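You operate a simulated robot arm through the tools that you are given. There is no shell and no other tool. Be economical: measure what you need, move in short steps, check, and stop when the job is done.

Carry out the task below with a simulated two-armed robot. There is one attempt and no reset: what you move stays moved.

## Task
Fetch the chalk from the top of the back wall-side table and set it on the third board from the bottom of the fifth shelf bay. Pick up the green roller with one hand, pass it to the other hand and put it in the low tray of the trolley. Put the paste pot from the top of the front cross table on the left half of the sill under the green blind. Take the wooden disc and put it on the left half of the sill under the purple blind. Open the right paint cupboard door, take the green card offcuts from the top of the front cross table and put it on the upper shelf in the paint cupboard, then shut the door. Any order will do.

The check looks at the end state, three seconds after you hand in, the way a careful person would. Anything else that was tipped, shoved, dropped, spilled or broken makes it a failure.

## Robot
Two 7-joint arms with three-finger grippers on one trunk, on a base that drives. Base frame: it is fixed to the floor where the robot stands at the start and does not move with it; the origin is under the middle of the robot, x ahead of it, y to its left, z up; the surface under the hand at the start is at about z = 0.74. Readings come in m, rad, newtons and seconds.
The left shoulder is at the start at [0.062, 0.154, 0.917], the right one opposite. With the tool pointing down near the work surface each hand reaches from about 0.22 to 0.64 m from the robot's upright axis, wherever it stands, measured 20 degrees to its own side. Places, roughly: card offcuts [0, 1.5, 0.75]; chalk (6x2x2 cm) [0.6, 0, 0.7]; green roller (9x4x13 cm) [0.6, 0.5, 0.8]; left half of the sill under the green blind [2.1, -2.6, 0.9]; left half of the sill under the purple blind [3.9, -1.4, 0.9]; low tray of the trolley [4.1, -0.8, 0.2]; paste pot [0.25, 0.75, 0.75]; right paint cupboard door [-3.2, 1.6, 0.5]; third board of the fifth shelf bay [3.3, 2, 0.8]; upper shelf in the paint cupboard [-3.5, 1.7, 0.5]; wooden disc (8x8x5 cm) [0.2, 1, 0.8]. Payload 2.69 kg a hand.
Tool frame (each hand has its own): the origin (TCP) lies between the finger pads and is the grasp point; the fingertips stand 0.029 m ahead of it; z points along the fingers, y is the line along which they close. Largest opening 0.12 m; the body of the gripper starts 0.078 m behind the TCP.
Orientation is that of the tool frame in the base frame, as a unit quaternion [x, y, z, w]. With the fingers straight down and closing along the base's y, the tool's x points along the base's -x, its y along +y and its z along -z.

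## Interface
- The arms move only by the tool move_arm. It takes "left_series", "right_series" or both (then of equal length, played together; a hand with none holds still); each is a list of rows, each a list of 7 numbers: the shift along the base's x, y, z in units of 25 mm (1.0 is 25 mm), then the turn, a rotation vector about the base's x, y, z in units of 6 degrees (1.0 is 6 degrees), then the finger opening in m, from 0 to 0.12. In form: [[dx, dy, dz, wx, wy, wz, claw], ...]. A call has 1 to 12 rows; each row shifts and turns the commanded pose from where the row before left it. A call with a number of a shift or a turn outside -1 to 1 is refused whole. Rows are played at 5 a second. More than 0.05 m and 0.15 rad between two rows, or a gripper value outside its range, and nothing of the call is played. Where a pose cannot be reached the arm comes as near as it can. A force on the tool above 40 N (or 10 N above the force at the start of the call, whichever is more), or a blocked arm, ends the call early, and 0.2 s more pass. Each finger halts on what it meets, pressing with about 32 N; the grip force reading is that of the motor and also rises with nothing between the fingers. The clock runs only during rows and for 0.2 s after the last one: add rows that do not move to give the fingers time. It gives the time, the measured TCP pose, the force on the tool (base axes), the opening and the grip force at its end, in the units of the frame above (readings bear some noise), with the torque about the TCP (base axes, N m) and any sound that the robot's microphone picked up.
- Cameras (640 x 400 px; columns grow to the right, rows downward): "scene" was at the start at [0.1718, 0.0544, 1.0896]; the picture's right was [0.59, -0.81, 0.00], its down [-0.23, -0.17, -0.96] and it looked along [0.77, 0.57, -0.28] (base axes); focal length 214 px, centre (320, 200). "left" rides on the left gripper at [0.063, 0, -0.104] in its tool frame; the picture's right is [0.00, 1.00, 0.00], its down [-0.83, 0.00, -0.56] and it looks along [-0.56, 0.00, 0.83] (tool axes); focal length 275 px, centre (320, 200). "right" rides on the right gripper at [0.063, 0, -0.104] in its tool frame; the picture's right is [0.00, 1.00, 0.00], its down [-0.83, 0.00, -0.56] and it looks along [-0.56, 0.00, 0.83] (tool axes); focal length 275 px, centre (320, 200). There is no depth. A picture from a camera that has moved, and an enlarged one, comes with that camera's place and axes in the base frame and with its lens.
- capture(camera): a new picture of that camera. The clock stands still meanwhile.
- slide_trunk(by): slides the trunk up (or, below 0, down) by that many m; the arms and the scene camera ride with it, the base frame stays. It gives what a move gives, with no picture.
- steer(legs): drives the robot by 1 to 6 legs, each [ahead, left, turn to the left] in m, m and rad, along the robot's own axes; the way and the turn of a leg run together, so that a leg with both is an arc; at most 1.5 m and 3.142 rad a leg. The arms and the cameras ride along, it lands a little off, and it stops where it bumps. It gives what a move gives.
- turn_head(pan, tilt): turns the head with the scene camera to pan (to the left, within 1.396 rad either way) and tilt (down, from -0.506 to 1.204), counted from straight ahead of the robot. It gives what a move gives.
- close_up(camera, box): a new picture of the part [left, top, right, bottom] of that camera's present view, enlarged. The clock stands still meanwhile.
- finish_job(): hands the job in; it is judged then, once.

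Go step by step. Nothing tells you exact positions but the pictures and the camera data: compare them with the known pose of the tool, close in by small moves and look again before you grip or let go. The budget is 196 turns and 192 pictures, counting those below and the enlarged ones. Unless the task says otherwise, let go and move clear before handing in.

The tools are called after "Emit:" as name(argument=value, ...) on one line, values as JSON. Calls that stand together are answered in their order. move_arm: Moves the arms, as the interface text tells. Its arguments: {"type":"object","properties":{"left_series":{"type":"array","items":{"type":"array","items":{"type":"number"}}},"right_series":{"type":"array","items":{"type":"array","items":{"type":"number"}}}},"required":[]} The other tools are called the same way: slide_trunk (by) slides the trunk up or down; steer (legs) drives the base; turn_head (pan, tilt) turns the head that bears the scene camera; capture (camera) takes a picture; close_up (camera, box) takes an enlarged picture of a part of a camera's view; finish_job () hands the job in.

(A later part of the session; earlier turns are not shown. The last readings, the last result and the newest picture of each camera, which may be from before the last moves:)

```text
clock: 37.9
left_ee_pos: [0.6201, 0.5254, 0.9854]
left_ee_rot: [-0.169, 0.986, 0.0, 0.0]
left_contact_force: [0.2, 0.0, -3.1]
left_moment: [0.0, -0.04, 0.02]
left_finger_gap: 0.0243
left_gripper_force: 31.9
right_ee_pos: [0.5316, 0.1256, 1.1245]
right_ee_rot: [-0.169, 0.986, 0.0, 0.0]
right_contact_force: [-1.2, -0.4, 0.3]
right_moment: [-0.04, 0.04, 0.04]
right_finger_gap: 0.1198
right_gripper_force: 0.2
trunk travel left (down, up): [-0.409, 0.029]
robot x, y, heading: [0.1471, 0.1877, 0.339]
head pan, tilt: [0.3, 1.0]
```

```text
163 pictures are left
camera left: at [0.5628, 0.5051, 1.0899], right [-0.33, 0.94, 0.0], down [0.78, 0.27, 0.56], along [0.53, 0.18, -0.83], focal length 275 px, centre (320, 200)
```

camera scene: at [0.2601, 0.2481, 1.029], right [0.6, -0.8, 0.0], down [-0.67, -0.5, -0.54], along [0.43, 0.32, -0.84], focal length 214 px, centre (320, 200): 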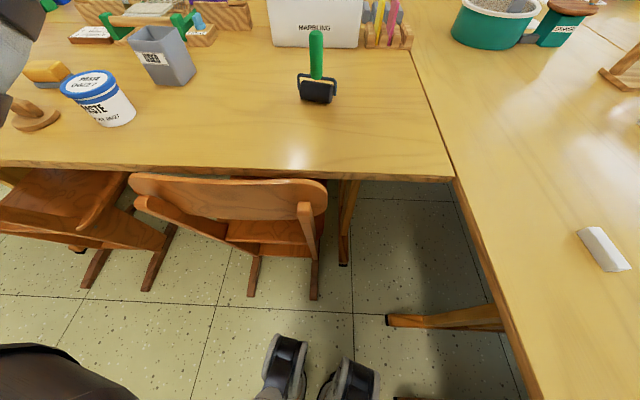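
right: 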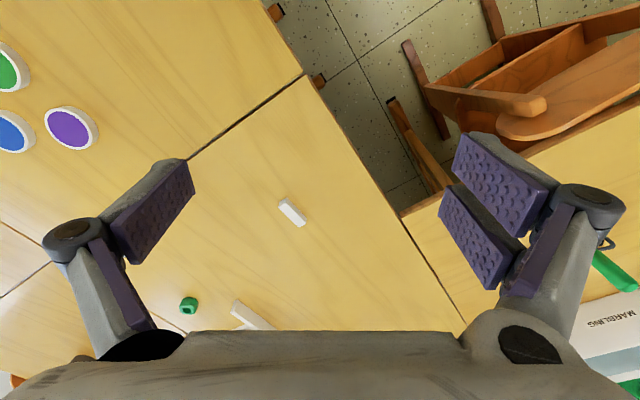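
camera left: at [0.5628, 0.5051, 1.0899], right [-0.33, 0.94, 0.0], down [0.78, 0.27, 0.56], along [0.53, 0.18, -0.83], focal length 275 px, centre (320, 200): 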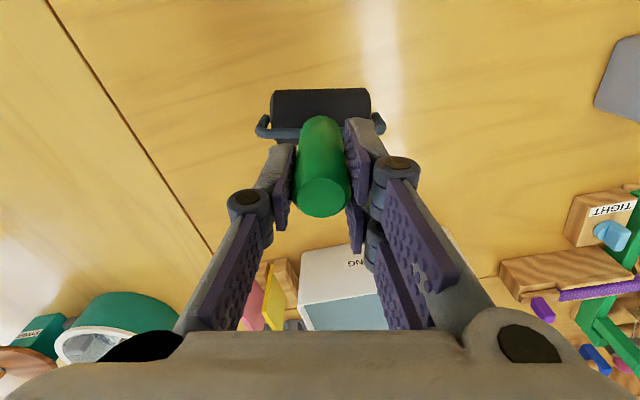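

The roller is held (about 0.3 kg). I'll draw it in towards the body and pitch the left hand up, so that the roller lies flat with its body away from me and the right hand can come from above.

Emit:
move_arm(left_series=[[-0.65, -0.44, 0.2, 0, 0, 0, 0], [-0.65, -0.44, 0.2, 0.333, -0.943, 0, 0], [-0.65, -0.44, 0.2, 0.333, -0.943, 0, 0], [-0.65, -0.44, 0.2, 0.333, -0.943, 0, 0], [-0.65, -0.44, 0.2, 0.333, -0.943, 0, 0], [-0.65, -0.44, 0.2, 0.333, -0.943, 0, 0], [-0.65, -0.44, 0.2, 0.333, -0.943, 0, 0], [-0.65, -0.44, 0.2, 0.333, -0.943, 0, 0], [-0.65, -0.44, 0.2, 0.333, -0.943, 0, 0], [-0.65, -0.44, 0.2, 0.333, -0.943, 0, 0], [-0.65, -0.44, 0.2, 0.333, -0.943, 0, 0], [-0.65, -0.44, 0.2, 0.333, -0.943, 0, 0]])

Emit:
turn_head(pan=0.2, tilt=0.5)

Emit:
capture(camera="scene")

```text
clock: 40.5
left_ee_pos: [0.4635, 0.3788, 1.0664]
left_ee_rot: [-0.143, 0.827, 0.091, 0.536]
left_contact_force: [0.0, 0.7, -2.0]
left_moment: [-0.06, 0.18, -0.01]
left_finger_gap: 0.0245
left_gripper_force: 32.2
left hand out of reach, approached as far as the arm can: row 4, 11, 12
right_ee_pos: [0.533, 0.1255, 1.125]
right_ee_rot: [-0.17, 0.985, 0.0, 0.001]
right_contact_force: [0.2, 0.0, 0.2]
right_moment: [0.01, 0.0, -0.01]
right_finger_gap: 0.1198
right_gripper_force: 0.1
trunk travel left (down, up): [-0.409, 0.029]
robot x, y, heading: [0.1469, 0.187, 0.341]
head pan, tilt: [0.3, 1.0]
```

```text
clock: 41.5
left_ee_pos: [0.464, 0.3786, 1.0681]
left_ee_rot: [-0.143, 0.826, 0.092, 0.537]
left_contact_force: [-0.1, 0.3, -2.6]
left_moment: [-0.04, 0.18, 0.03]
left_finger_gap: 0.0245
left_gripper_force: 31.9
right_ee_pos: [0.5323, 0.1253, 1.1253]
right_ee_rot: [-0.17, 0.985, 0.0, 0.0]
right_contact_force: [0.7, -0.2, 0.5]
right_moment: [0.02, -0.03, 0.01]
right_finger_gap: 0.1204
right_gripper_force: 0.1
trunk travel left (down, up): [-0.409, 0.029]
robot x, y, heading: [0.1451, 0.189, 0.34]
head pan, tilt: [0.201, 0.499]
```

```text
162 pictures are left
camera scene: at [0.2594, 0.2453, 1.2056], right [0.51, -0.86, 0.0], down [-0.41, -0.25, -0.88], along [0.75, 0.45, -0.48], focal length 214 px, centre (320, 200)
```

scene: 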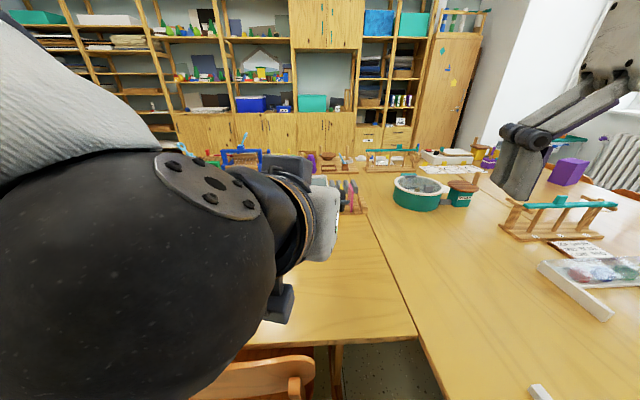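

Emit:
move_arm(left_series=[[0.5, 0.2, -0.6, 0.333, -0.943, 0, 0], [0.5, 0.2, -0.6, 0.333, -0.943, 0, 0], [0.5, 0.2, -0.6, 0.333, -0.943, 0, 0], [0.5, 0.2, -0.6, 0.333, -0.943, 0, 0], [0, 0, 0, 0, 0, 0, 0]])

Emit:
capture(camera="right")

Emit:
capture(camera="left")

```text
clock: 42.7
left_ee_pos: [0.5291, 0.3911, 1.0136]
left_ee_rot: [-0.12, 0.696, 0.118, 0.698]
left_contact_force: [-0.1, -0.4, -2.2]
left_moment: [-0.09, 0.2, 0.01]
left_finger_gap: 0.0243
left_gripper_force: 32.1
left hand out of reach, approached as far as the arm can: row 1, 2
right_ee_pos: [0.5332, 0.1251, 1.1262]
right_ee_rot: [-0.169, 0.986, 0.001, 0.0]
right_contact_force: [-0.9, 0.6, 0.5]
right_moment: [0.02, 0.02, 0.01]
right_finger_gap: 0.1198
right_gripper_force: 0.1
trunk travel left (down, up): [-0.409, 0.029]
robot x, y, heading: [0.1479, 0.1874, 0.339]
head pan, tilt: [0.201, 0.499]
```

```text
161 pictures are left
camera right: at [0.4715, 0.1032, 1.2306], right [-0.34, 0.94, 0.0], down [0.78, 0.28, 0.56], along [0.52, 0.19, -0.83], focal length 275 px, centre (320, 200)
```

right: 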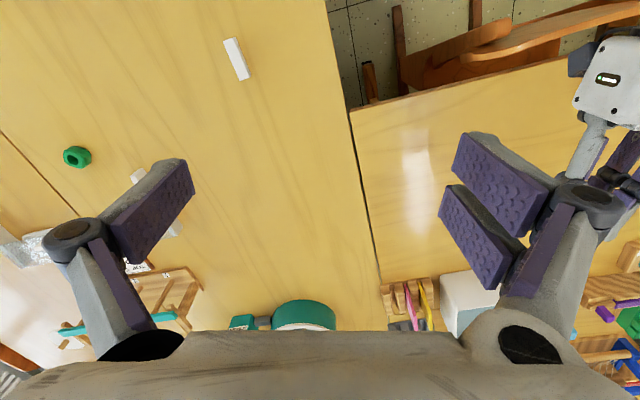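

```text
160 pictures are left
camera left: at [0.4324, 0.3573, 0.9501], right [-0.33, 0.94, 0.0], down [-0.53, -0.19, 0.83], along [0.78, 0.27, 0.56], focal length 275 px, centre (320, 200)
```

left: 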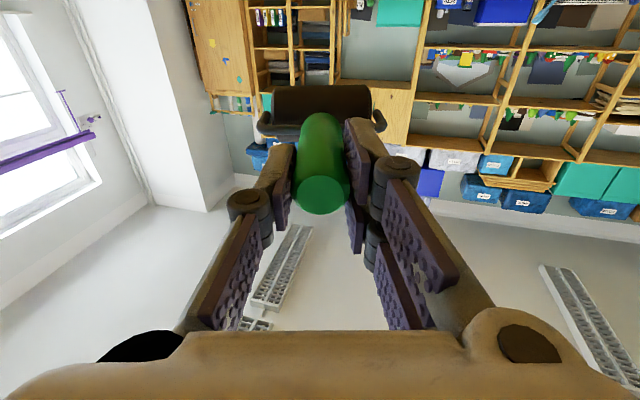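

Emit:
move_arm(left_series=[[-0.47, -0.17, -0.9, 0, 0, 0, 0], [-0.47, -0.17, -0.9, 0, 0, 0, 0], [-0.47, -0.17, -0.9, 0, 0, 0, 0], [-0.47, -0.17, -0.9, 0, 0, 0, 0], [0, 0, 0, 0, 0, 0, 0]])

```text
clock: 43.9
left_ee_pos: [0.4927, 0.3749, 0.9299]
left_ee_rot: [-0.119, 0.697, 0.12, 0.697]
left_contact_force: [0.6, 0.7, -2.9]
left_moment: [-0.05, 0.22, 0.0]
left_finger_gap: 0.0245
left_gripper_force: 32.7
left hand out of reach, approached as far as the arm can: row 4
right_ee_pos: [0.5319, 0.1241, 1.1265]
right_ee_rot: [-0.169, 0.986, 0.0, 0.0]
right_contact_force: [0.9, 0.3, 0.1]
right_moment: [-0.04, -0.02, 0.02]
right_finger_gap: 0.1201
right_gripper_force: 0.1
trunk travel left (down, up): [-0.409, 0.029]
robot x, y, heading: [0.1478, 0.1852, 0.34]
head pan, tilt: [0.201, 0.499]
```

Emit:
move_arm(right_series=[[0.18, 0.95, -0.2, 0, 0, 0, 0.12], [0.18, 0.95, -0.2, 0, 0, 0, 0.12], [0.18, 0.95, -0.2, 0, 0, 0, 0.12], [0.18, 0.95, -0.2, 0, 0, 0, 0.12], [0.18, 0.95, -0.2, 0, 0, 0, 0.12], [0.18, 0.95, -0.2, 0, 0, 0, 0.12], [0.18, 0.95, -0.2, 0, 0, 0, 0.12], [0.18, 0.95, -0.2, 0, 0, 0, 0.12], [0.18, 0.95, -0.2, 0, 0, 0, 0.12], [0.18, 0.95, -0.2, 0, 0, 0, 0.12]])

Emit:
capture(camera="right")

```text
clock: 46.1
left_ee_pos: [0.4934, 0.3746, 0.9274]
left_ee_rot: [-0.12, 0.697, 0.118, 0.697]
left_contact_force: [-0.1, 0.6, -2.6]
left_moment: [-0.1, 0.21, 0.0]
left_finger_gap: 0.0246
left_gripper_force: 32.3
right_ee_pos: [0.5776, 0.3642, 1.0741]
right_ee_rot: [-0.17, 0.985, -0.001, 0.0]
right_contact_force: [0.1, 0.9, -1.3]
right_moment: [-0.02, -0.01, 0.02]
right_finger_gap: 0.1201
right_gripper_force: 0.1
trunk travel left (down, up): [-0.409, 0.029]
robot x, y, heading: [0.1499, 0.1845, 0.342]
head pan, tilt: [0.201, 0.499]
```

```text
159 pictures are left
camera right: at [0.5161, 0.3416, 1.1798], right [-0.34, 0.94, 0.0], down [0.78, 0.28, 0.56], along [0.52, 0.19, -0.83], focal length 275 px, centre (320, 200)
```

right: 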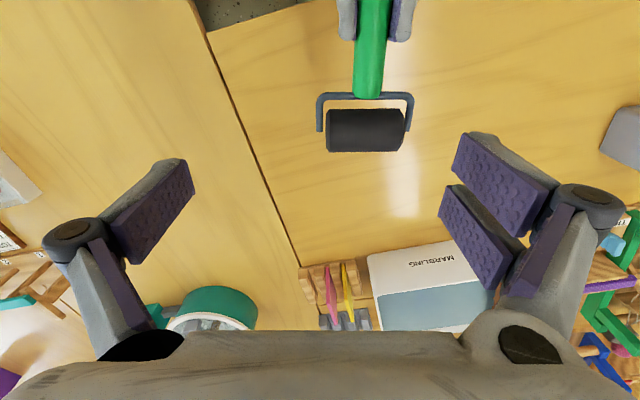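

Emit:
move_arm(right_series=[[0.05, 0.9, 0, 0, 0, 0, 0.12], [0.05, 0.9, 0, 0, 0, 0, 0.12], [0, 0, -0.9, 0, 0, 0, 0.12], [0, 0, -0.9, 0, 0, 0, 0.12], [0, 0, -0.9, 0, 0, 0, 0.12]])

Emit:
capture(camera="right")

```text
clock: 47.3
left_ee_pos: [0.4937, 0.3748, 0.9287]
left_ee_rot: [-0.12, 0.698, 0.119, 0.696]
left_contact_force: [-0.1, 0.5, -2.1]
left_moment: [-0.07, 0.21, 0.0]
left_finger_gap: 0.0247
left_gripper_force: 31.9
right_ee_pos: [0.5625, 0.381, 1.0054]
right_ee_rot: [-0.168, 0.986, -0.001, -0.001]
right_contact_force: [-0.6, -0.4, -0.3]
right_moment: [0.04, 0.01, 0.01]
right_finger_gap: 0.1199
right_gripper_force: 0.0
right hand out of reach, approached as far as the arm can: row 1, 2
trunk travel left (down, up): [-0.409, 0.029]
robot x, y, heading: [0.1437, 0.1884, 0.338]
head pan, tilt: [0.201, 0.499]
```

```text
158 pictures are left
camera right: at [0.5006, 0.3593, 1.11], right [-0.34, 0.94, 0.0], down [0.78, 0.28, 0.56], along [0.52, 0.19, -0.83], focal length 275 px, centre (320, 200)
```

right: 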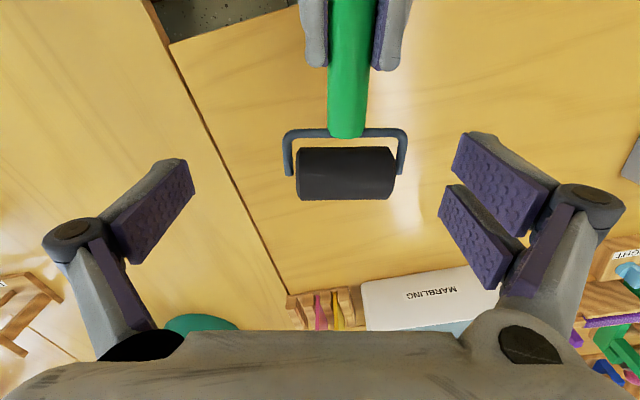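

Emit:
move_arm(right_series=[[0.38, 0.65, -0.3, 0, 0, 0, 0.12], [0.2, 0.39, -0.6, 0, 0, 0, 0.12], [0, 0, -0.4, 0, 0, 0, 0.12]])

Emit:
capture(camera="right")

```text
clock: 48.1
left_ee_pos: [0.4924, 0.3748, 0.9295]
left_ee_rot: [-0.12, 0.698, 0.119, 0.696]
left_contact_force: [0.2, -0.2, -2.8]
left_moment: [-0.08, 0.19, -0.02]
left_finger_gap: 0.0244
left_gripper_force: 32.0
right_ee_pos: [0.5765, 0.4061, 0.9722]
right_ee_rot: [-0.17, 0.986, -0.001, 0.001]
right_contact_force: [0.1, -0.8, -0.3]
right_moment: [-0.01, 0.01, 0.01]
right_finger_gap: 0.1197
right_gripper_force: 0.2
trunk travel left (down, up): [-0.409, 0.029]
robot x, y, heading: [0.1455, 0.1852, 0.343]
head pan, tilt: [0.201, 0.499]
```

```text
157 pictures are left
camera right: at [0.5156, 0.3854, 1.077], right [-0.34, 0.94, 0.0], down [0.78, 0.28, 0.56], along [0.52, 0.19, -0.83], focal length 275 px, centre (320, 200)
```

right: 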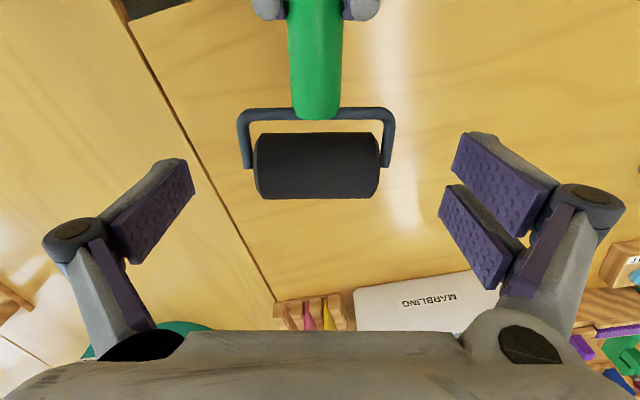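

Emit:
move_arm(right_series=[[0, 0, -0.6, 0, 0, 0, 0.12], [0, 0, -0.6, 0, 0, 0, 0.12], [0, 0, 0, 0, 0, 0, 0.08], [0, 0, 0, 0, 0, 0, 0.06], [0, 0, 0, 0, 0, 0, 0.04], [0, 0, 0, 0, 0, 0, 0.04]])

Emit:
capture(camera="right")

```text
clock: 49.5
left_ee_pos: [0.4931, 0.375, 0.9278]
left_ee_rot: [-0.12, 0.698, 0.12, 0.696]
left_contact_force: [-4.5, 11.7, -12.8]
left_moment: [-0.19, 0.59, 0.32]
left_finger_gap: 0.0246
left_gripper_force: 32.3
right_ee_pos: [0.5756, 0.4059, 0.9428]
right_ee_rot: [-0.168, 0.986, -0.001, 0.0]
right_contact_force: [4.5, -12.1, 10.3]
right_moment: [-0.33, 0.4, 0.79]
right_finger_gap: 0.0882
right_gripper_force: 32.0
trunk travel left (down, up): [-0.409, 0.029]
robot x, y, heading: [0.1511, 0.1878, 0.338]
head pan, tilt: [0.201, 0.499]
```

```text
156 pictures are left
camera right: at [0.5152, 0.3847, 1.047], right [-0.34, 0.94, 0.0], down [0.78, 0.28, 0.56], along [0.52, 0.19, -0.83], focal length 275 px, centre (320, 200)
```

right: 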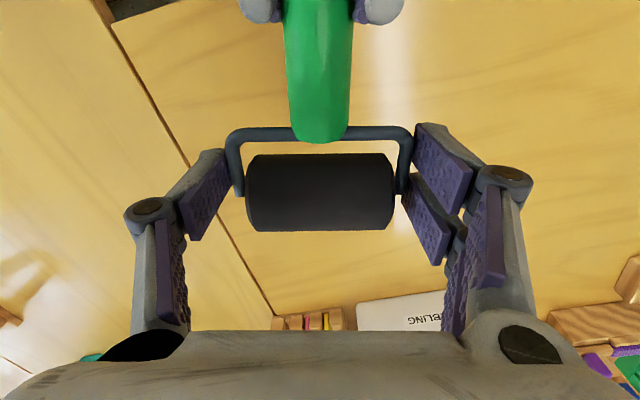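

The right hand has the yoke at 8.8 cm. I'll release with the left hand and withdraw it backwards.

Emit:
move_arm(left_series=[[0, 0, 0, 0, 0, 0, 0.05], [0, 0, 0, 0, 0, 0, 0.07], [0, 0, 0, 0, 0, 0, 0.07]], right_series=[[0, 0, 0, 0, 0, 0, 0.02], [0, 0, 0, 0, 0, 0, 0.02], [0, 0, 0, 0, 0, 0, 0.02]])

Emit:
capture(camera="right")

```text
clock: 50.3
left_ee_pos: [0.4935, 0.3743, 0.9292]
left_ee_rot: [-0.121, 0.697, 0.119, 0.697]
left_contact_force: [-0.4, 0.9, 0.3]
left_moment: [-0.02, 0.0, 0.0]
left_finger_gap: 0.07
left_gripper_force: 0.1
right_ee_pos: [0.5759, 0.4068, 0.9411]
right_ee_rot: [-0.17, 0.986, 0.0, 0.0]
right_contact_force: [0.0, 0.0, 1.0]
right_moment: [0.0, 0.01, 0.01]
right_finger_gap: 0.0878
right_gripper_force: 32.0
trunk travel left (down, up): [-0.409, 0.029]
robot x, y, heading: [0.1481, 0.1812, 0.341]
head pan, tilt: [0.201, 0.499]
```

```text
155 pictures are left
camera right: at [0.5147, 0.3851, 1.0467], right [-0.34, 0.94, 0.0], down [0.78, 0.28, 0.56], along [0.52, 0.19, -0.83], focal length 275 px, centre (320, 200)
```

right: 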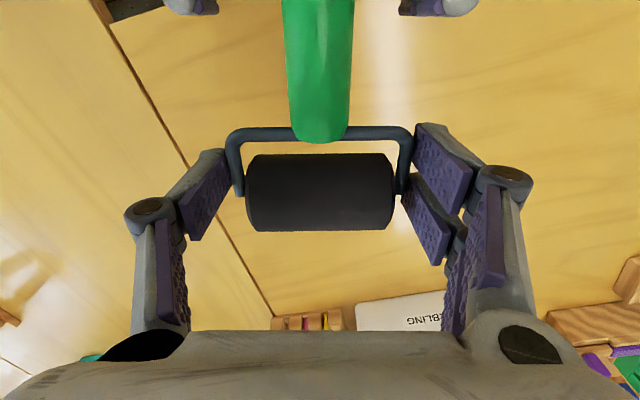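

Emit:
move_arm(right_series=[[0, 0, 1, 0, 0, 0, 0.02], [0, 0, 1, 0, 0, 0, 0.02], [0, 0, 1, 0, 0, 0, 0.02], [0, 0, 1, 0, 0, 0, 0.02]])

Emit:
capture(camera="right")

```text
clock: 51.3
left_ee_pos: [0.4916, 0.3747, 0.9279]
left_ee_rot: [-0.12, 0.697, 0.118, 0.697]
left_contact_force: [-0.5, 0.8, -0.1]
left_moment: [0.03, 0.0, -0.01]
left_finger_gap: 0.0696
left_gripper_force: 0.1
right_ee_pos: [0.5769, 0.405, 1.0041]
right_ee_rot: [-0.167, 0.986, 0.001, 0.0]
right_contact_force: [0.5, 0.5, -1.8]
right_moment: [0.0, -0.01, 0.03]
right_finger_gap: 0.0878
right_gripper_force: 31.5
right hand out of reach, approached as far as the arm can: row 3, 4
trunk travel left (down, up): [-0.409, 0.029]
robot x, y, heading: [0.1454, 0.1857, 0.345]
head pan, tilt: [0.201, 0.499]
```

```text
154 pictures are left
camera right: at [0.5161, 0.3825, 1.1094], right [-0.33, 0.94, 0.0], down [0.78, 0.27, 0.56], along [0.52, 0.19, -0.83], focal length 275 px, centre (320, 200)
```

right: 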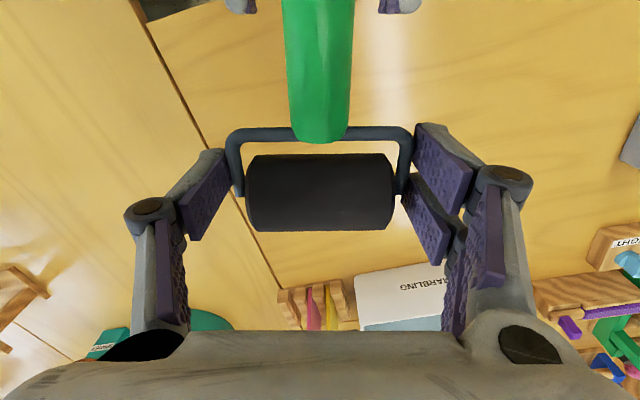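

The roller is now in the right hand. I'll bring it to the right side and turn the left hand back to pointing down.

Emit:
move_arm(left_series=[[0, 0, 0, 0, 0, 0, 0.07], [-0.1, 0.3, 0.1, -0.333, 0.943, 0, 0.07], [-0.1, 0.3, 0.1, -0.333, 0.943, 0, 0.07], [-0.1, 0.3, 0.1, -0.333, 0.943, 0, 0.07], [-0.1, 0.3, 0.1, -0.333, 0.943, 0, 0.07], [-0.1, 0.3, 0.1, -0.333, 0.943, 0, 0.07], [-0.1, 0.3, 0.1, -0.333, 0.943, 0, 0.07], [-0.1, 0.3, 0.1, -0.333, 0.943, 0, 0.07], [-0.1, 0.3, 0.1, -0.333, 0.943, 0, 0.07], [-0.1, 0.3, 0.1, -0.333, 0.943, 0, 0.07], [-0.1, 0.3, 0.1, -0.333, 0.943, 0, 0.07], [-0.1, 0.3, 0.1, -0.333, 0.943, 0, 0.07]], right_series=[[0.12, -0.95, 0, 0, 0, 0, 0.02], [0.12, -0.95, 0, 0, 0, 0, 0.02], [0.12, -0.95, 0, 0, 0, 0, 0.02], [0.12, -0.95, 0, 0, 0, 0, 0.02], [0.12, -0.95, 0, 0, 0, 0, 0.02], [0.12, -0.95, 0, 0, 0, 0, 0.02], [0.12, -0.95, 0, 0, 0, 0, 0.02], [0.12, -0.95, 0, 0, 0, 0, 0.02], [0.12, -0.95, 0, 0, 0, 0, 0.02], [0.12, -0.95, 0, 0, 0, 0, 0.02], [0.12, -0.95, 0, 0, 0, 0, 0.02], [0.12, -0.95, 0, 0, 0, 0, 0.02]])

Emit:
capture(camera="scene")

Emit:
capture(camera="right")

```text
clock: 53.9
left_ee_pos: [0.4826, 0.4494, 0.9542]
left_ee_rot: [-0.166, 0.964, 0.035, 0.205]
left_contact_force: [-0.4, -0.7, -0.1]
left_moment: [0.0, 0.01, 0.04]
left_finger_gap: 0.0699
left_gripper_force: 0.0
left hand out of reach, approached as far as the arm can: row 3, 4
right_ee_pos: [0.6115, 0.1192, 1.0027]
right_ee_rot: [-0.17, 0.985, 0.001, 0.0]
right_contact_force: [-1.1, -1.1, -2.2]
right_moment: [0.01, 0.02, -0.02]
right_finger_gap: 0.0877
right_gripper_force: 31.8
trunk travel left (down, up): [-0.409, 0.029]
robot x, y, heading: [0.1461, 0.1871, 0.34]
head pan, tilt: [0.201, 0.499]
```

```text
153 pictures are left
camera scene: at [0.2595, 0.2448, 1.2057], right [0.51, -0.86, 0.0], down [-0.41, -0.25, -0.88], along [0.75, 0.45, -0.48], focal length 214 px, centre (320, 200)
```

scene: 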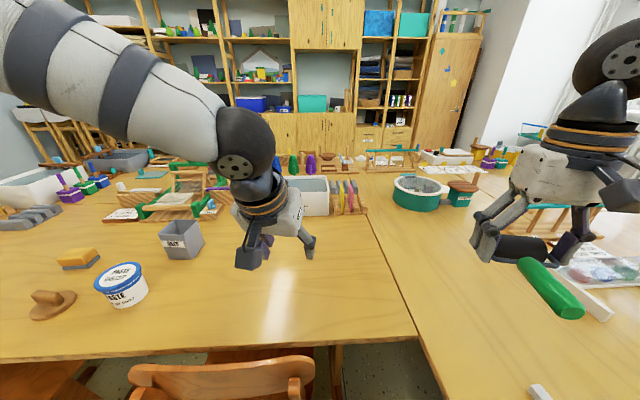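

```text
152 pictures are left
camera right: at [0.5507, 0.098, 1.1083], right [-0.34, 0.94, 0.0], down [0.78, 0.28, 0.56], along [0.52, 0.19, -0.83], focal length 275 px, centre (320, 200)
```

right: 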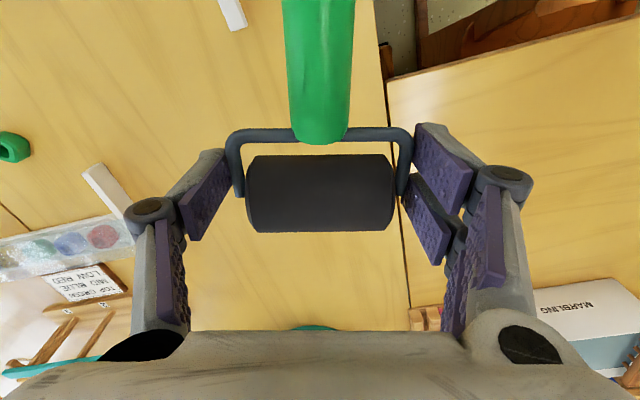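

Now the chalk, with the left hand. I'll turn right about 0.9 rad.

Emit:
steer(legs=[[0, 0, -0.9]])

Emit:
turn_head(pan=0.1, tilt=0.8)

Emit:
capture(camera="scene")

Emit:
capture(camera="left")

```text
clock: 56.6
left_ee_pos: [0.5618, 0.0906, 0.9524]
left_ee_rot: [0.264, 0.942, -0.056, 0.201]
left_contact_force: [-0.5, 0.6, 0.2]
left_moment: [0.02, -0.04, -0.02]
left_finger_gap: 0.0697
left_gripper_force: 0.1
right_ee_pos: [0.3869, -0.2182, 1.0036]
right_ee_rot: [0.273, 0.962, 0.0, 0.0]
right_contact_force: [0.4, 0.1, -1.9]
right_moment: [0.02, 0.01, 0.01]
right_finger_gap: 0.0875
right_gripper_force: 31.7
trunk travel left (down, up): [-0.409, 0.029]
robot x, y, heading: [0.1477, 0.1843, -0.553]
head pan, tilt: [0.201, 0.499]
```

```text
clock: 57.4
left_ee_pos: [0.5631, 0.0902, 0.9525]
left_ee_rot: [0.266, 0.941, -0.058, 0.201]
left_contact_force: [0.1, 0.8, 0.1]
left_moment: [0.02, 0.0, 0.01]
left_finger_gap: 0.07
left_gripper_force: 0.0
right_ee_pos: [0.3864, -0.2183, 1.0038]
right_ee_rot: [0.274, 0.962, -0.001, -0.001]
right_contact_force: [0.8, 0.1, -2.3]
right_moment: [0.0, -0.01, 0.0]
right_finger_gap: 0.0878
right_gripper_force: 31.8
trunk travel left (down, up): [-0.409, 0.029]
robot x, y, heading: [0.1462, 0.1879, -0.549]
head pan, tilt: [0.099, 0.799]
```

```text
151 pictures are left
camera scene: at [0.2505, 0.1313, 1.1798], right [-0.44, -0.9, 0.0], down [-0.64, 0.31, -0.7], along [0.63, -0.3, -0.72], focal length 214 px, centre (320, 200)
```

scene: 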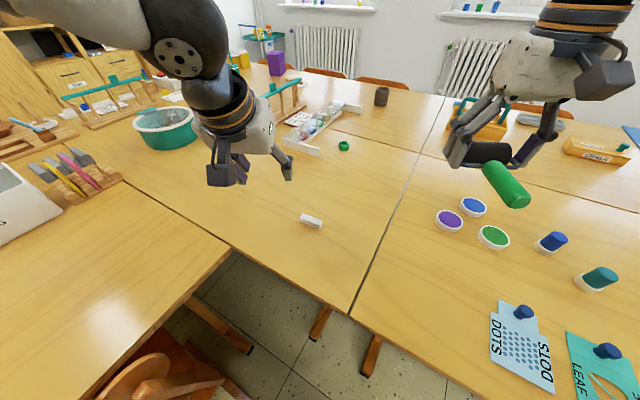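

```text
150 pictures are left
camera left: at [0.4784, 0.1427, 1.0216], right [0.53, 0.85, 0.0], down [0.45, -0.28, 0.85], along [0.72, -0.45, -0.53], focal length 275 px, centre (320, 200)
```

left: 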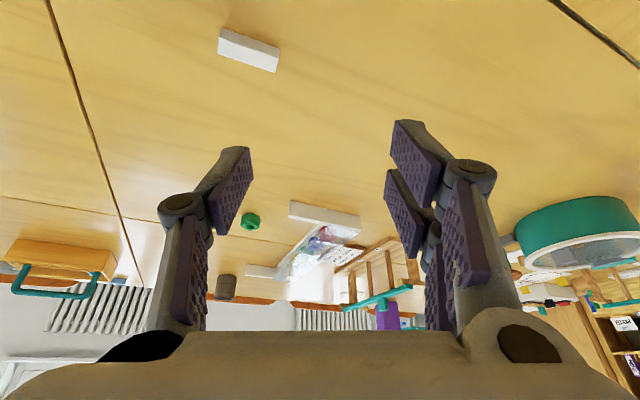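

The chalk is at [0.571, 0.004], its length at about 44 degrees. I'll grip it along its length.

Emit:
move_arm(left_series=[[0.06, -0.58, -0.7, 0, 0, -0.4, 0.1], [0.06, -0.58, -0.7, 0, 0, -0.4, 0.1], [0.06, -0.58, -0.7, 0, 0, -0.4, 0.1], [0.06, -0.58, -0.7, 0, 0, -0.4, 0.1], [0.06, -0.58, -0.7, 0, 0, -0.4, 0.1], [0.06, -0.58, -0.7, 0, 0, -0.4, 0.1]])

Emit:
capture(camera="left")

```text
clock: 58.8
left_ee_pos: [0.5716, 0.0036, 0.8464]
left_ee_rot: [0.382, 0.9, -0.081, 0.191]
left_contact_force: [-0.2, -0.5, 0.1]
left_moment: [0.02, 0.0, 0.02]
left_finger_gap: 0.1
left_gripper_force: 0.1
right_ee_pos: [0.3877, -0.2175, 1.0036]
right_ee_rot: [0.273, 0.962, 0.0, 0.0]
right_contact_force: [1.1, -0.9, -2.1]
right_moment: [0.01, 0.02, -0.03]
right_finger_gap: 0.0878
right_gripper_force: 32.4
trunk travel left (down, up): [-0.409, 0.029]
robot x, y, heading: [0.1456, 0.1886, -0.551]
head pan, tilt: [0.099, 0.799]
```

```text
149 pictures are left
camera left: at [0.5038, 0.0754, 0.9158], right [0.72, 0.69, 0.0], down [0.37, -0.39, 0.85], along [0.59, -0.61, -0.53], focal length 275 px, centre (320, 200)
```

left: 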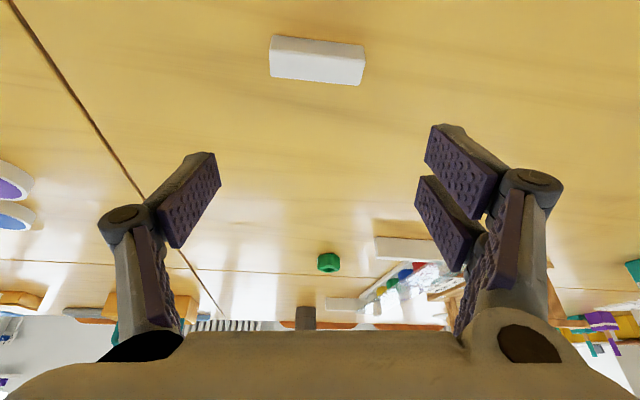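

Emit:
move_arm(left_series=[[0.05, 0, -0.77, 0, 0, -0.7, 0.1], [0, 0, -0.77, 0, 0, 0, 0.1], [0, 0, -0.77, 0, 0, 0, 0.1], [0, 0, -0.75, 0, 0, 0, 0.1], [0, 0, 0, 0, 0, 0, 0.1]])

Emit:
capture(camera="left")

```text
clock: 60.0
left_ee_pos: [0.5724, 0.0027, 0.7699]
left_ee_rot: [0.415, 0.886, -0.088, 0.189]
left_contact_force: [-0.3, -0.4, -0.1]
left_moment: [-0.03, -0.01, 0.01]
left_finger_gap: 0.0998
left_gripper_force: 0.0
right_ee_pos: [0.3866, -0.2166, 1.004]
right_ee_rot: [0.273, 0.962, 0.0, 0.0]
right_contact_force: [0.3, -0.4, -2.9]
right_moment: [0.03, 0.0, 0.01]
right_finger_gap: 0.0876
right_gripper_force: 31.6
trunk travel left (down, up): [-0.409, 0.029]
robot x, y, heading: [0.1452, 0.1861, -0.552]
head pan, tilt: [0.099, 0.799]
```

```text
148 pictures are left
camera left: at [0.5097, 0.0801, 0.8401], right [0.77, 0.64, 0.0], down [0.34, -0.41, 0.85], along [0.54, -0.65, -0.53], focal length 275 px, centre (320, 200)
```

left: 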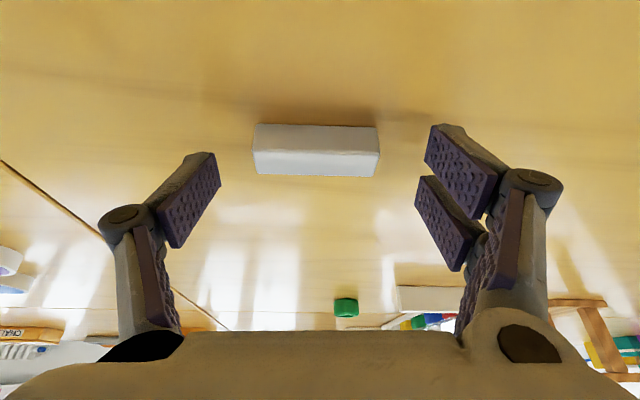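

Emit:
move_arm(left_series=[[0, 0, -0.1, 0, 0, 0, 0.07], [0, 0, 0, 0, 0, 0, 0.03], [0, 0, 0, 0, 0, 0, 0.0], [0, 0, 0, 0, 0, 0, 0.0], [0, 0, 1, 0, 0, 0, 0.0], [0, 0, 1, 0, 0, 0, 0.0], [0, 0, 1, 0, 0, 0, 0.0], [0, 0, 1, 0, 0, 0, 0.0]])

Emit:
capture(camera="left")

```text
clock: 60.7
left_ee_pos: [0.5739, 0.003, 0.7726]
left_ee_rot: [0.412, 0.886, -0.087, 0.195]
left_contact_force: [-4.9, 9.3, 29.4]
left_moment: [0.85, -0.16, 0.15]
left_finger_gap: 0.0569
left_gripper_force: 32.3
right_ee_pos: [0.3856, -0.2159, 1.0042]
right_ee_rot: [0.272, 0.962, 0.0, 0.001]
right_contact_force: [0.4, -0.8, -2.3]
right_moment: [0.02, -0.05, 0.0]
right_finger_gap: 0.0877
right_gripper_force: 32.4
trunk travel left (down, up): [-0.409, 0.029]
robot x, y, heading: [0.1433, 0.1855, -0.551]
head pan, tilt: [0.099, 0.799]
stopped in row 3 (left hand): the force on the tool passed its limit at 41 N (the readings are from after the stop); the commanded pose is now the measured one
```

```text
147 pictures are left
camera left: at [0.5118, 0.0814, 0.8419], right [0.77, 0.64, 0.01], down [0.33, -0.41, 0.85], along [0.55, -0.65, -0.52], focal length 275 px, centre (320, 200)
```

left: 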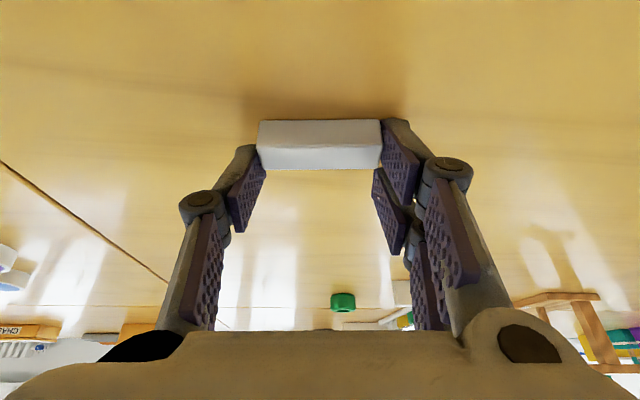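

The chalk is gripped, with the fingertips pressing on the table. I'll lift.

Emit:
move_arm(left_series=[[0, 0, 0.3, 0, 0, 0, 0.0], [0, 0, 0.6, 0, 0, 0, 0.0], [0, 0, 1, 0, 0, 0, 0.0], [0, 0, 1, 0, 0, 0, 0.0], [0, 0, 1, 0, 0, 0, 0.0], [0, 0, 1, 0, 0, 0, 0.0]])

Emit:
capture(camera="left")

```text
clock: 62.1
left_ee_pos: [0.5747, 0.0031, 0.8929]
left_ee_rot: [0.414, 0.885, -0.087, 0.193]
left_contact_force: [-1.0, -0.3, -0.5]
left_moment: [0.01, 0.0, 0.0]
left_finger_gap: 0.0567
left_gripper_force: 31.6
right_ee_pos: [0.3866, -0.2173, 1.004]
right_ee_rot: [0.272, 0.962, 0.0, 0.0]
right_contact_force: [0.5, 0.0, -2.9]
right_moment: [-0.03, 0.02, -0.02]
right_finger_gap: 0.0875
right_gripper_force: 32.3
trunk travel left (down, up): [-0.409, 0.029]
robot x, y, heading: [0.1457, 0.1873, -0.55]
head pan, tilt: [0.099, 0.799]
```

```text
146 pictures are left
camera left: at [0.5124, 0.081, 0.9622], right [0.77, 0.64, 0.01], down [0.33, -0.41, 0.85], along [0.55, -0.65, -0.53], focal length 275 px, centre (320, 200)
```

left: 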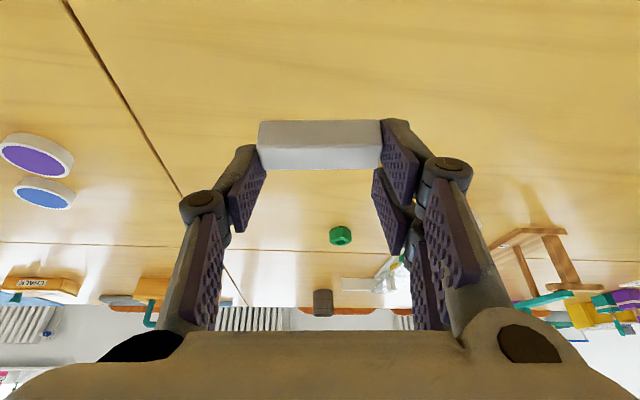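

The chalk is up. Now I need a map of the aisles, so I'll raise the hand and look around.

Emit:
move_arm(left_series=[[0, 0.4, 1, 0, 0, 0, 0.0], [0, 0.4, 1, 0, 0, 0, 0.0], [0, 0.4, 1, 0, 0, 0, 0.0], [0, 0.4, 0.6, 0, 0, 0, 0.0]])

Emit:
turn_head(pan=-0.3, tilt=0.2)

Emit:
capture(camera="scene")

Emit:
turn_head(pan=-1.35, tilt=0.2)

Emit:
capture(camera="scene")

Emit:
turn_head(pan=1.0, tilt=0.2)

Emit:
capture(camera="scene")

```text
clock: 63.1
left_ee_pos: [0.5752, 0.0442, 0.9843]
left_ee_rot: [0.413, 0.886, -0.088, 0.193]
left_contact_force: [-0.3, 0.5, -0.4]
left_moment: [0.02, 0.02, 0.01]
left_finger_gap: 0.0566
left_gripper_force: 32.0
right_ee_pos: [0.3872, -0.2159, 1.0044]
right_ee_rot: [0.272, 0.962, 0.0, 0.0]
right_contact_force: [0.6, 0.4, -2.7]
right_moment: [-0.01, 0.01, -0.01]
right_finger_gap: 0.0878
right_gripper_force: 31.9
trunk travel left (down, up): [-0.409, 0.029]
robot x, y, heading: [0.146, 0.1868, -0.548]
head pan, tilt: [0.099, 0.799]
```

```text
clock: 64.1
left_ee_pos: [0.5757, 0.0437, 0.9829]
left_ee_rot: [0.414, 0.885, -0.088, 0.192]
left_contact_force: [0.9, -0.4, 0.5]
left_moment: [0.07, 0.04, 0.01]
left_finger_gap: 0.0566
left_gripper_force: 32.3
right_ee_pos: [0.3876, -0.2171, 1.0041]
right_ee_rot: [0.273, 0.962, 0.0, 0.0]
right_contact_force: [-0.1, -0.5, -2.7]
right_moment: [0.01, 0.0, 0.04]
right_finger_gap: 0.088
right_gripper_force: 31.9
trunk travel left (down, up): [-0.409, 0.029]
robot x, y, heading: [0.1459, 0.1858, -0.553]
head pan, tilt: [-0.3, 0.201]
```

```text
145 pictures are left
camera scene: at [0.2396, 0.0966, 1.2333], right [-0.75, -0.66, 0.0], down [-0.13, 0.15, -0.98], along [0.65, -0.74, -0.2], focal length 214 px, centre (320, 200)
```

scene: 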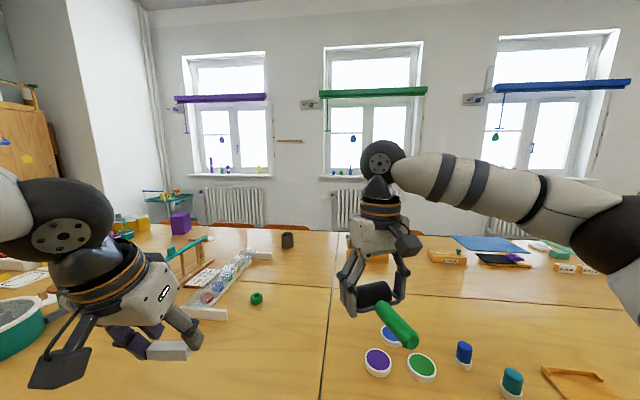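

```text
clock: 65.4
left_ee_pos: [0.5745, 0.0438, 0.9832]
left_ee_rot: [0.413, 0.886, -0.088, 0.193]
left_contact_force: [-0.5, 0.3, -0.6]
left_moment: [0.02, 0.02, 0.04]
left_finger_gap: 0.0569
left_gripper_force: 32.0
right_ee_pos: [0.3869, -0.216, 1.0038]
right_ee_rot: [0.273, 0.962, -0.001, 0.001]
right_contact_force: [0.5, 0.3, -1.9]
right_moment: [0.03, 0.0, 0.02]
right_finger_gap: 0.0876
right_gripper_force: 31.6
trunk travel left (down, up): [-0.409, 0.029]
robot x, y, heading: [0.1468, 0.1897, -0.547]
head pan, tilt: [-1.349, 0.201]
```

```text
144 pictures are left
camera scene: at [0.148, 0.0786, 1.2334], right [-0.95, 0.32, 0.0], down [0.06, 0.19, -0.98], along [-0.32, -0.93, -0.2], focal length 214 px, centre (320, 200)
```

scene: 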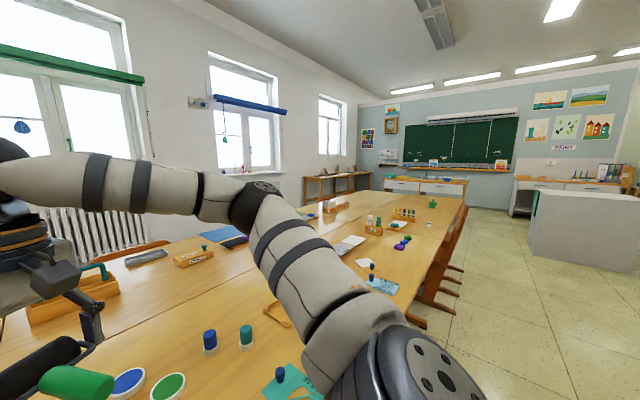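

```text
clock: 67.6
left_ee_pos: [0.5765, 0.0434, 0.9831]
left_ee_rot: [0.413, 0.886, -0.088, 0.193]
left_contact_force: [0.4, 0.4, -0.2]
left_moment: [-0.01, 0.0, 0.04]
left_finger_gap: 0.0565
left_gripper_force: 32.0
right_ee_pos: [0.3883, -0.2163, 1.0032]
right_ee_rot: [0.273, 0.962, 0.0, 0.0]
right_contact_force: [0.3, -0.7, -1.4]
right_moment: [0.03, 0.02, 0.02]
right_finger_gap: 0.0878
right_gripper_force: 32.0
trunk travel left (down, up): [-0.409, 0.029]
robot x, y, heading: [0.1481, 0.1856, -0.551]
head pan, tilt: [1.0, 0.201]
```

```text
143 pictures are left
camera scene: at [0.2621, 0.2071, 1.2334], right [0.43, -0.9, 0.0], down [-0.18, -0.09, -0.98], along [0.88, 0.42, -0.2], focal length 214 px, centre (320, 200)
```

scene: 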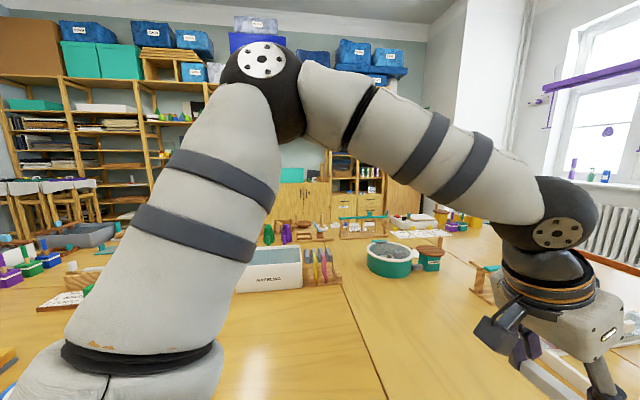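

The table block runs far to the right, so I'll check the way around the left end. I'll back off from the chair a little and turn to face it.

Emit:
steer(legs=[[-0.12, 0.0, 0], [0, 0, 2.7]])

Emit:
turn_head(pan=0.0, tilt=0.3)

Emit:
capture(camera="scene")

Emit:
turn_head(pan=-1.1, tilt=0.3)

Emit:
capture(camera="scene")

```text
clock: 75.2
left_ee_pos: [-0.2763, 0.5691, 0.9829]
left_ee_rot: [0.768, -0.605, -0.167, -0.128]
left_contact_force: [0.4, 0.7, -0.3]
left_moment: [-0.04, 0.03, -0.03]
left_finger_gap: 0.0568
left_gripper_force: 31.9
right_ee_pos: [0.0087, 0.7188, 1.004]
right_ee_rot: [0.875, -0.485, 0.0, 0.0]
right_contact_force: [-0.2, 0.1, -2.0]
right_moment: [0.0, 0.03, 0.01]
right_finger_gap: 0.0877
right_gripper_force: 31.9
trunk travel left (down, up): [-0.409, 0.029]
robot x, y, heading: [0.0427, 0.249, 2.131]
head pan, tilt: [1.0, 0.201]
```

```text
clock: 76.4
left_ee_pos: [-0.2761, 0.5689, 0.9828]
left_ee_rot: [0.768, -0.605, -0.167, -0.129]
left_contact_force: [-1.1, -0.3, -0.2]
left_moment: [0.0, -0.02, 0.03]
left_finger_gap: 0.0567
left_gripper_force: 32.1
right_ee_pos: [0.0077, 0.7192, 1.0047]
right_ee_rot: [0.874, -0.486, -0.001, 0.0]
right_contact_force: [-0.4, 0.0, -1.8]
right_moment: [0.01, -0.01, 0.0]
right_finger_gap: 0.0879
right_gripper_force: 32.1
trunk travel left (down, up): [-0.409, 0.029]
robot x, y, heading: [0.0429, 0.2457, 2.129]
head pan, tilt: [0.0, 0.3]
```

```text
142 pictures are left
camera scene: at [-0.0242, 0.3595, 1.2241], right [0.85, 0.53, 0.0], down [0.16, -0.25, -0.96], along [-0.51, 0.81, -0.3], focal length 214 px, centre (320, 200)
```

scene: 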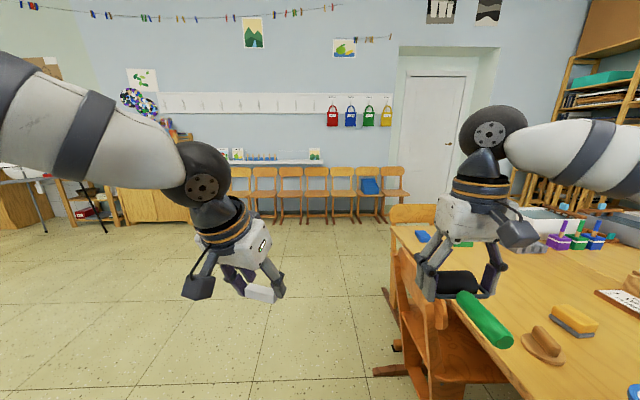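

```text
clock: 77.8
left_ee_pos: [-0.2767, 0.569, 0.9824]
left_ee_rot: [0.768, -0.605, -0.167, -0.129]
left_contact_force: [-0.2, -0.3, -0.5]
left_moment: [0.02, -0.03, 0.02]
left_finger_gap: 0.0564
left_gripper_force: 32.4
right_ee_pos: [0.008, 0.7181, 1.0044]
right_ee_rot: [0.874, -0.486, 0.0, 0.0]
right_contact_force: [-0.5, 0.1, -2.5]
right_moment: [0.0, -0.01, -0.01]
right_finger_gap: 0.0878
right_gripper_force: 32.3
trunk travel left (down, up): [-0.409, 0.029]
robot x, y, heading: [0.0421, 0.2489, 2.129]
head pan, tilt: [-1.1, 0.3]
```

```text
141 pictures are left
camera scene: at [0.0734, 0.3604, 1.2241], right [0.86, -0.52, 0.0], down [-0.15, -0.25, -0.96], along [0.49, 0.82, -0.3], focal length 214 px, centre (320, 200)
```

scene: 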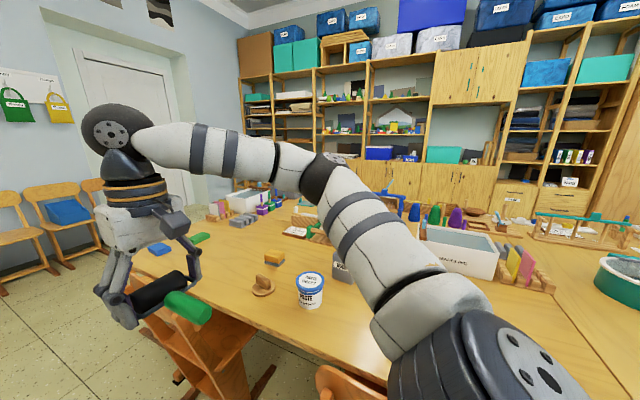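

The left side is open: the cross table ends near q = 1.4 m, with chairs along the far wall. I'll drive along, then look towards the shelf side.

Emit:
steer(legs=[[1.0, 0.15, 0], [1.1, 0.0, 0]])

Emit:
turn_head(pan=-0.9, tilt=0.35)

Emit:
capture(camera="scene")

Emit:
turn_head(pan=-1.39, tilt=0.35)

Emit:
capture(camera="scene")

```text
clock: 88.2
left_ee_pos: [-1.5311, 2.2601, 0.9835]
left_ee_rot: [0.77, -0.602, -0.169, -0.129]
left_contact_force: [0.3, 0.6, 0.4]
left_moment: [-0.01, 0.0, 0.0]
left_finger_gap: 0.0567
left_gripper_force: 31.6
right_ee_pos: [-1.2482, 2.4128, 1.0029]
right_ee_rot: [0.877, -0.481, 0.0, 0.001]
right_contact_force: [0.5, -0.1, -2.6]
right_moment: [0.0, 0.02, -0.02]
right_finger_gap: 0.0876
right_gripper_force: 32.2
trunk travel left (down, up): [-0.409, 0.029]
robot x, y, heading: [-1.2089, 1.9407, 2.138]
head pan, tilt: [-1.1, 0.3]
```

```text
clock: 89.0
left_ee_pos: [-1.5307, 2.2599, 0.9826]
left_ee_rot: [0.77, -0.602, -0.168, -0.129]
left_contact_force: [0.1, 0.2, 0.1]
left_moment: [0.01, 0.04, -0.01]
left_finger_gap: 0.0567
left_gripper_force: 32.0
right_ee_pos: [-1.2484, 2.4128, 1.0029]
right_ee_rot: [0.877, -0.481, 0.001, 0.0]
right_contact_force: [-0.1, -0.3, -3.4]
right_moment: [-0.02, -0.01, 0.02]
right_finger_gap: 0.0877
right_gripper_force: 31.7
trunk travel left (down, up): [-0.409, 0.029]
robot x, y, heading: [-1.2061, 1.9431, 2.135]
head pan, tilt: [-0.901, 0.351]
```

```text
140 pictures are left
camera scene: at [-1.1957, 2.0622, 1.2194], right [0.94, -0.33, 0.0], down [-0.11, -0.32, -0.94], along [0.31, 0.89, -0.34], focal length 214 px, centre (320, 200)
```

scene: 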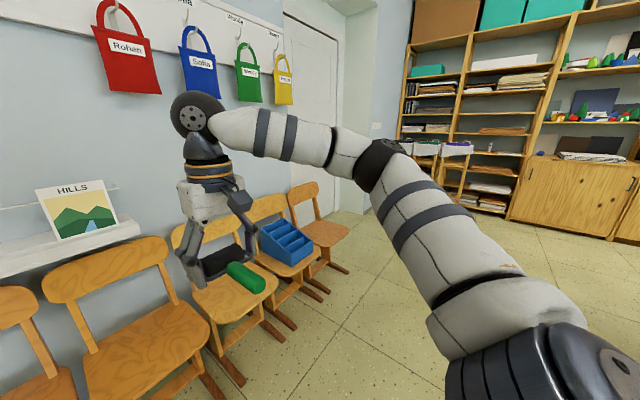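

```text
clock: 89.9
left_ee_pos: [-1.53, 2.2611, 0.9831]
left_ee_rot: [0.77, -0.601, -0.169, -0.129]
left_contact_force: [0.1, -1.2, 0.4]
left_moment: [0.0, 0.04, -0.03]
left_finger_gap: 0.0568
left_gripper_force: 31.8
right_ee_pos: [-1.2472, 2.412, 1.0035]
right_ee_rot: [0.877, -0.481, -0.001, 0.0]
right_contact_force: [0.2, 0.2, -3.0]
right_moment: [0.04, -0.02, 0.01]
right_finger_gap: 0.0877
right_gripper_force: 31.6
trunk travel left (down, up): [-0.409, 0.029]
robot x, y, heading: [-1.2044, 1.9465, 2.14]
head pan, tilt: [-1.389, 0.351]
```

```text
139 pictures are left
camera scene: at [-1.1581, 2.0377, 1.2194], right [0.68, -0.73, 0.0], down [-0.25, -0.23, -0.94], along [0.69, 0.64, -0.34], focal length 214 px, centre (320, 200)
```

scene: 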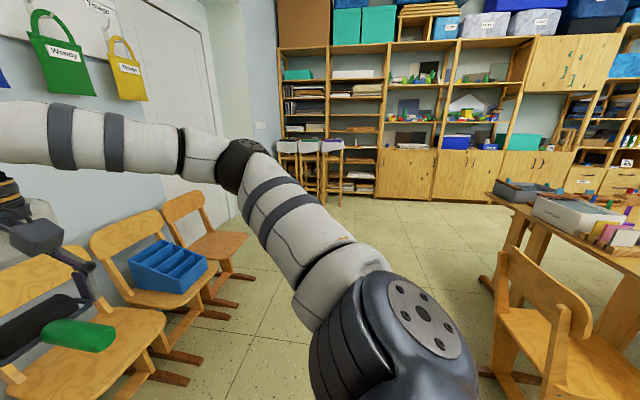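

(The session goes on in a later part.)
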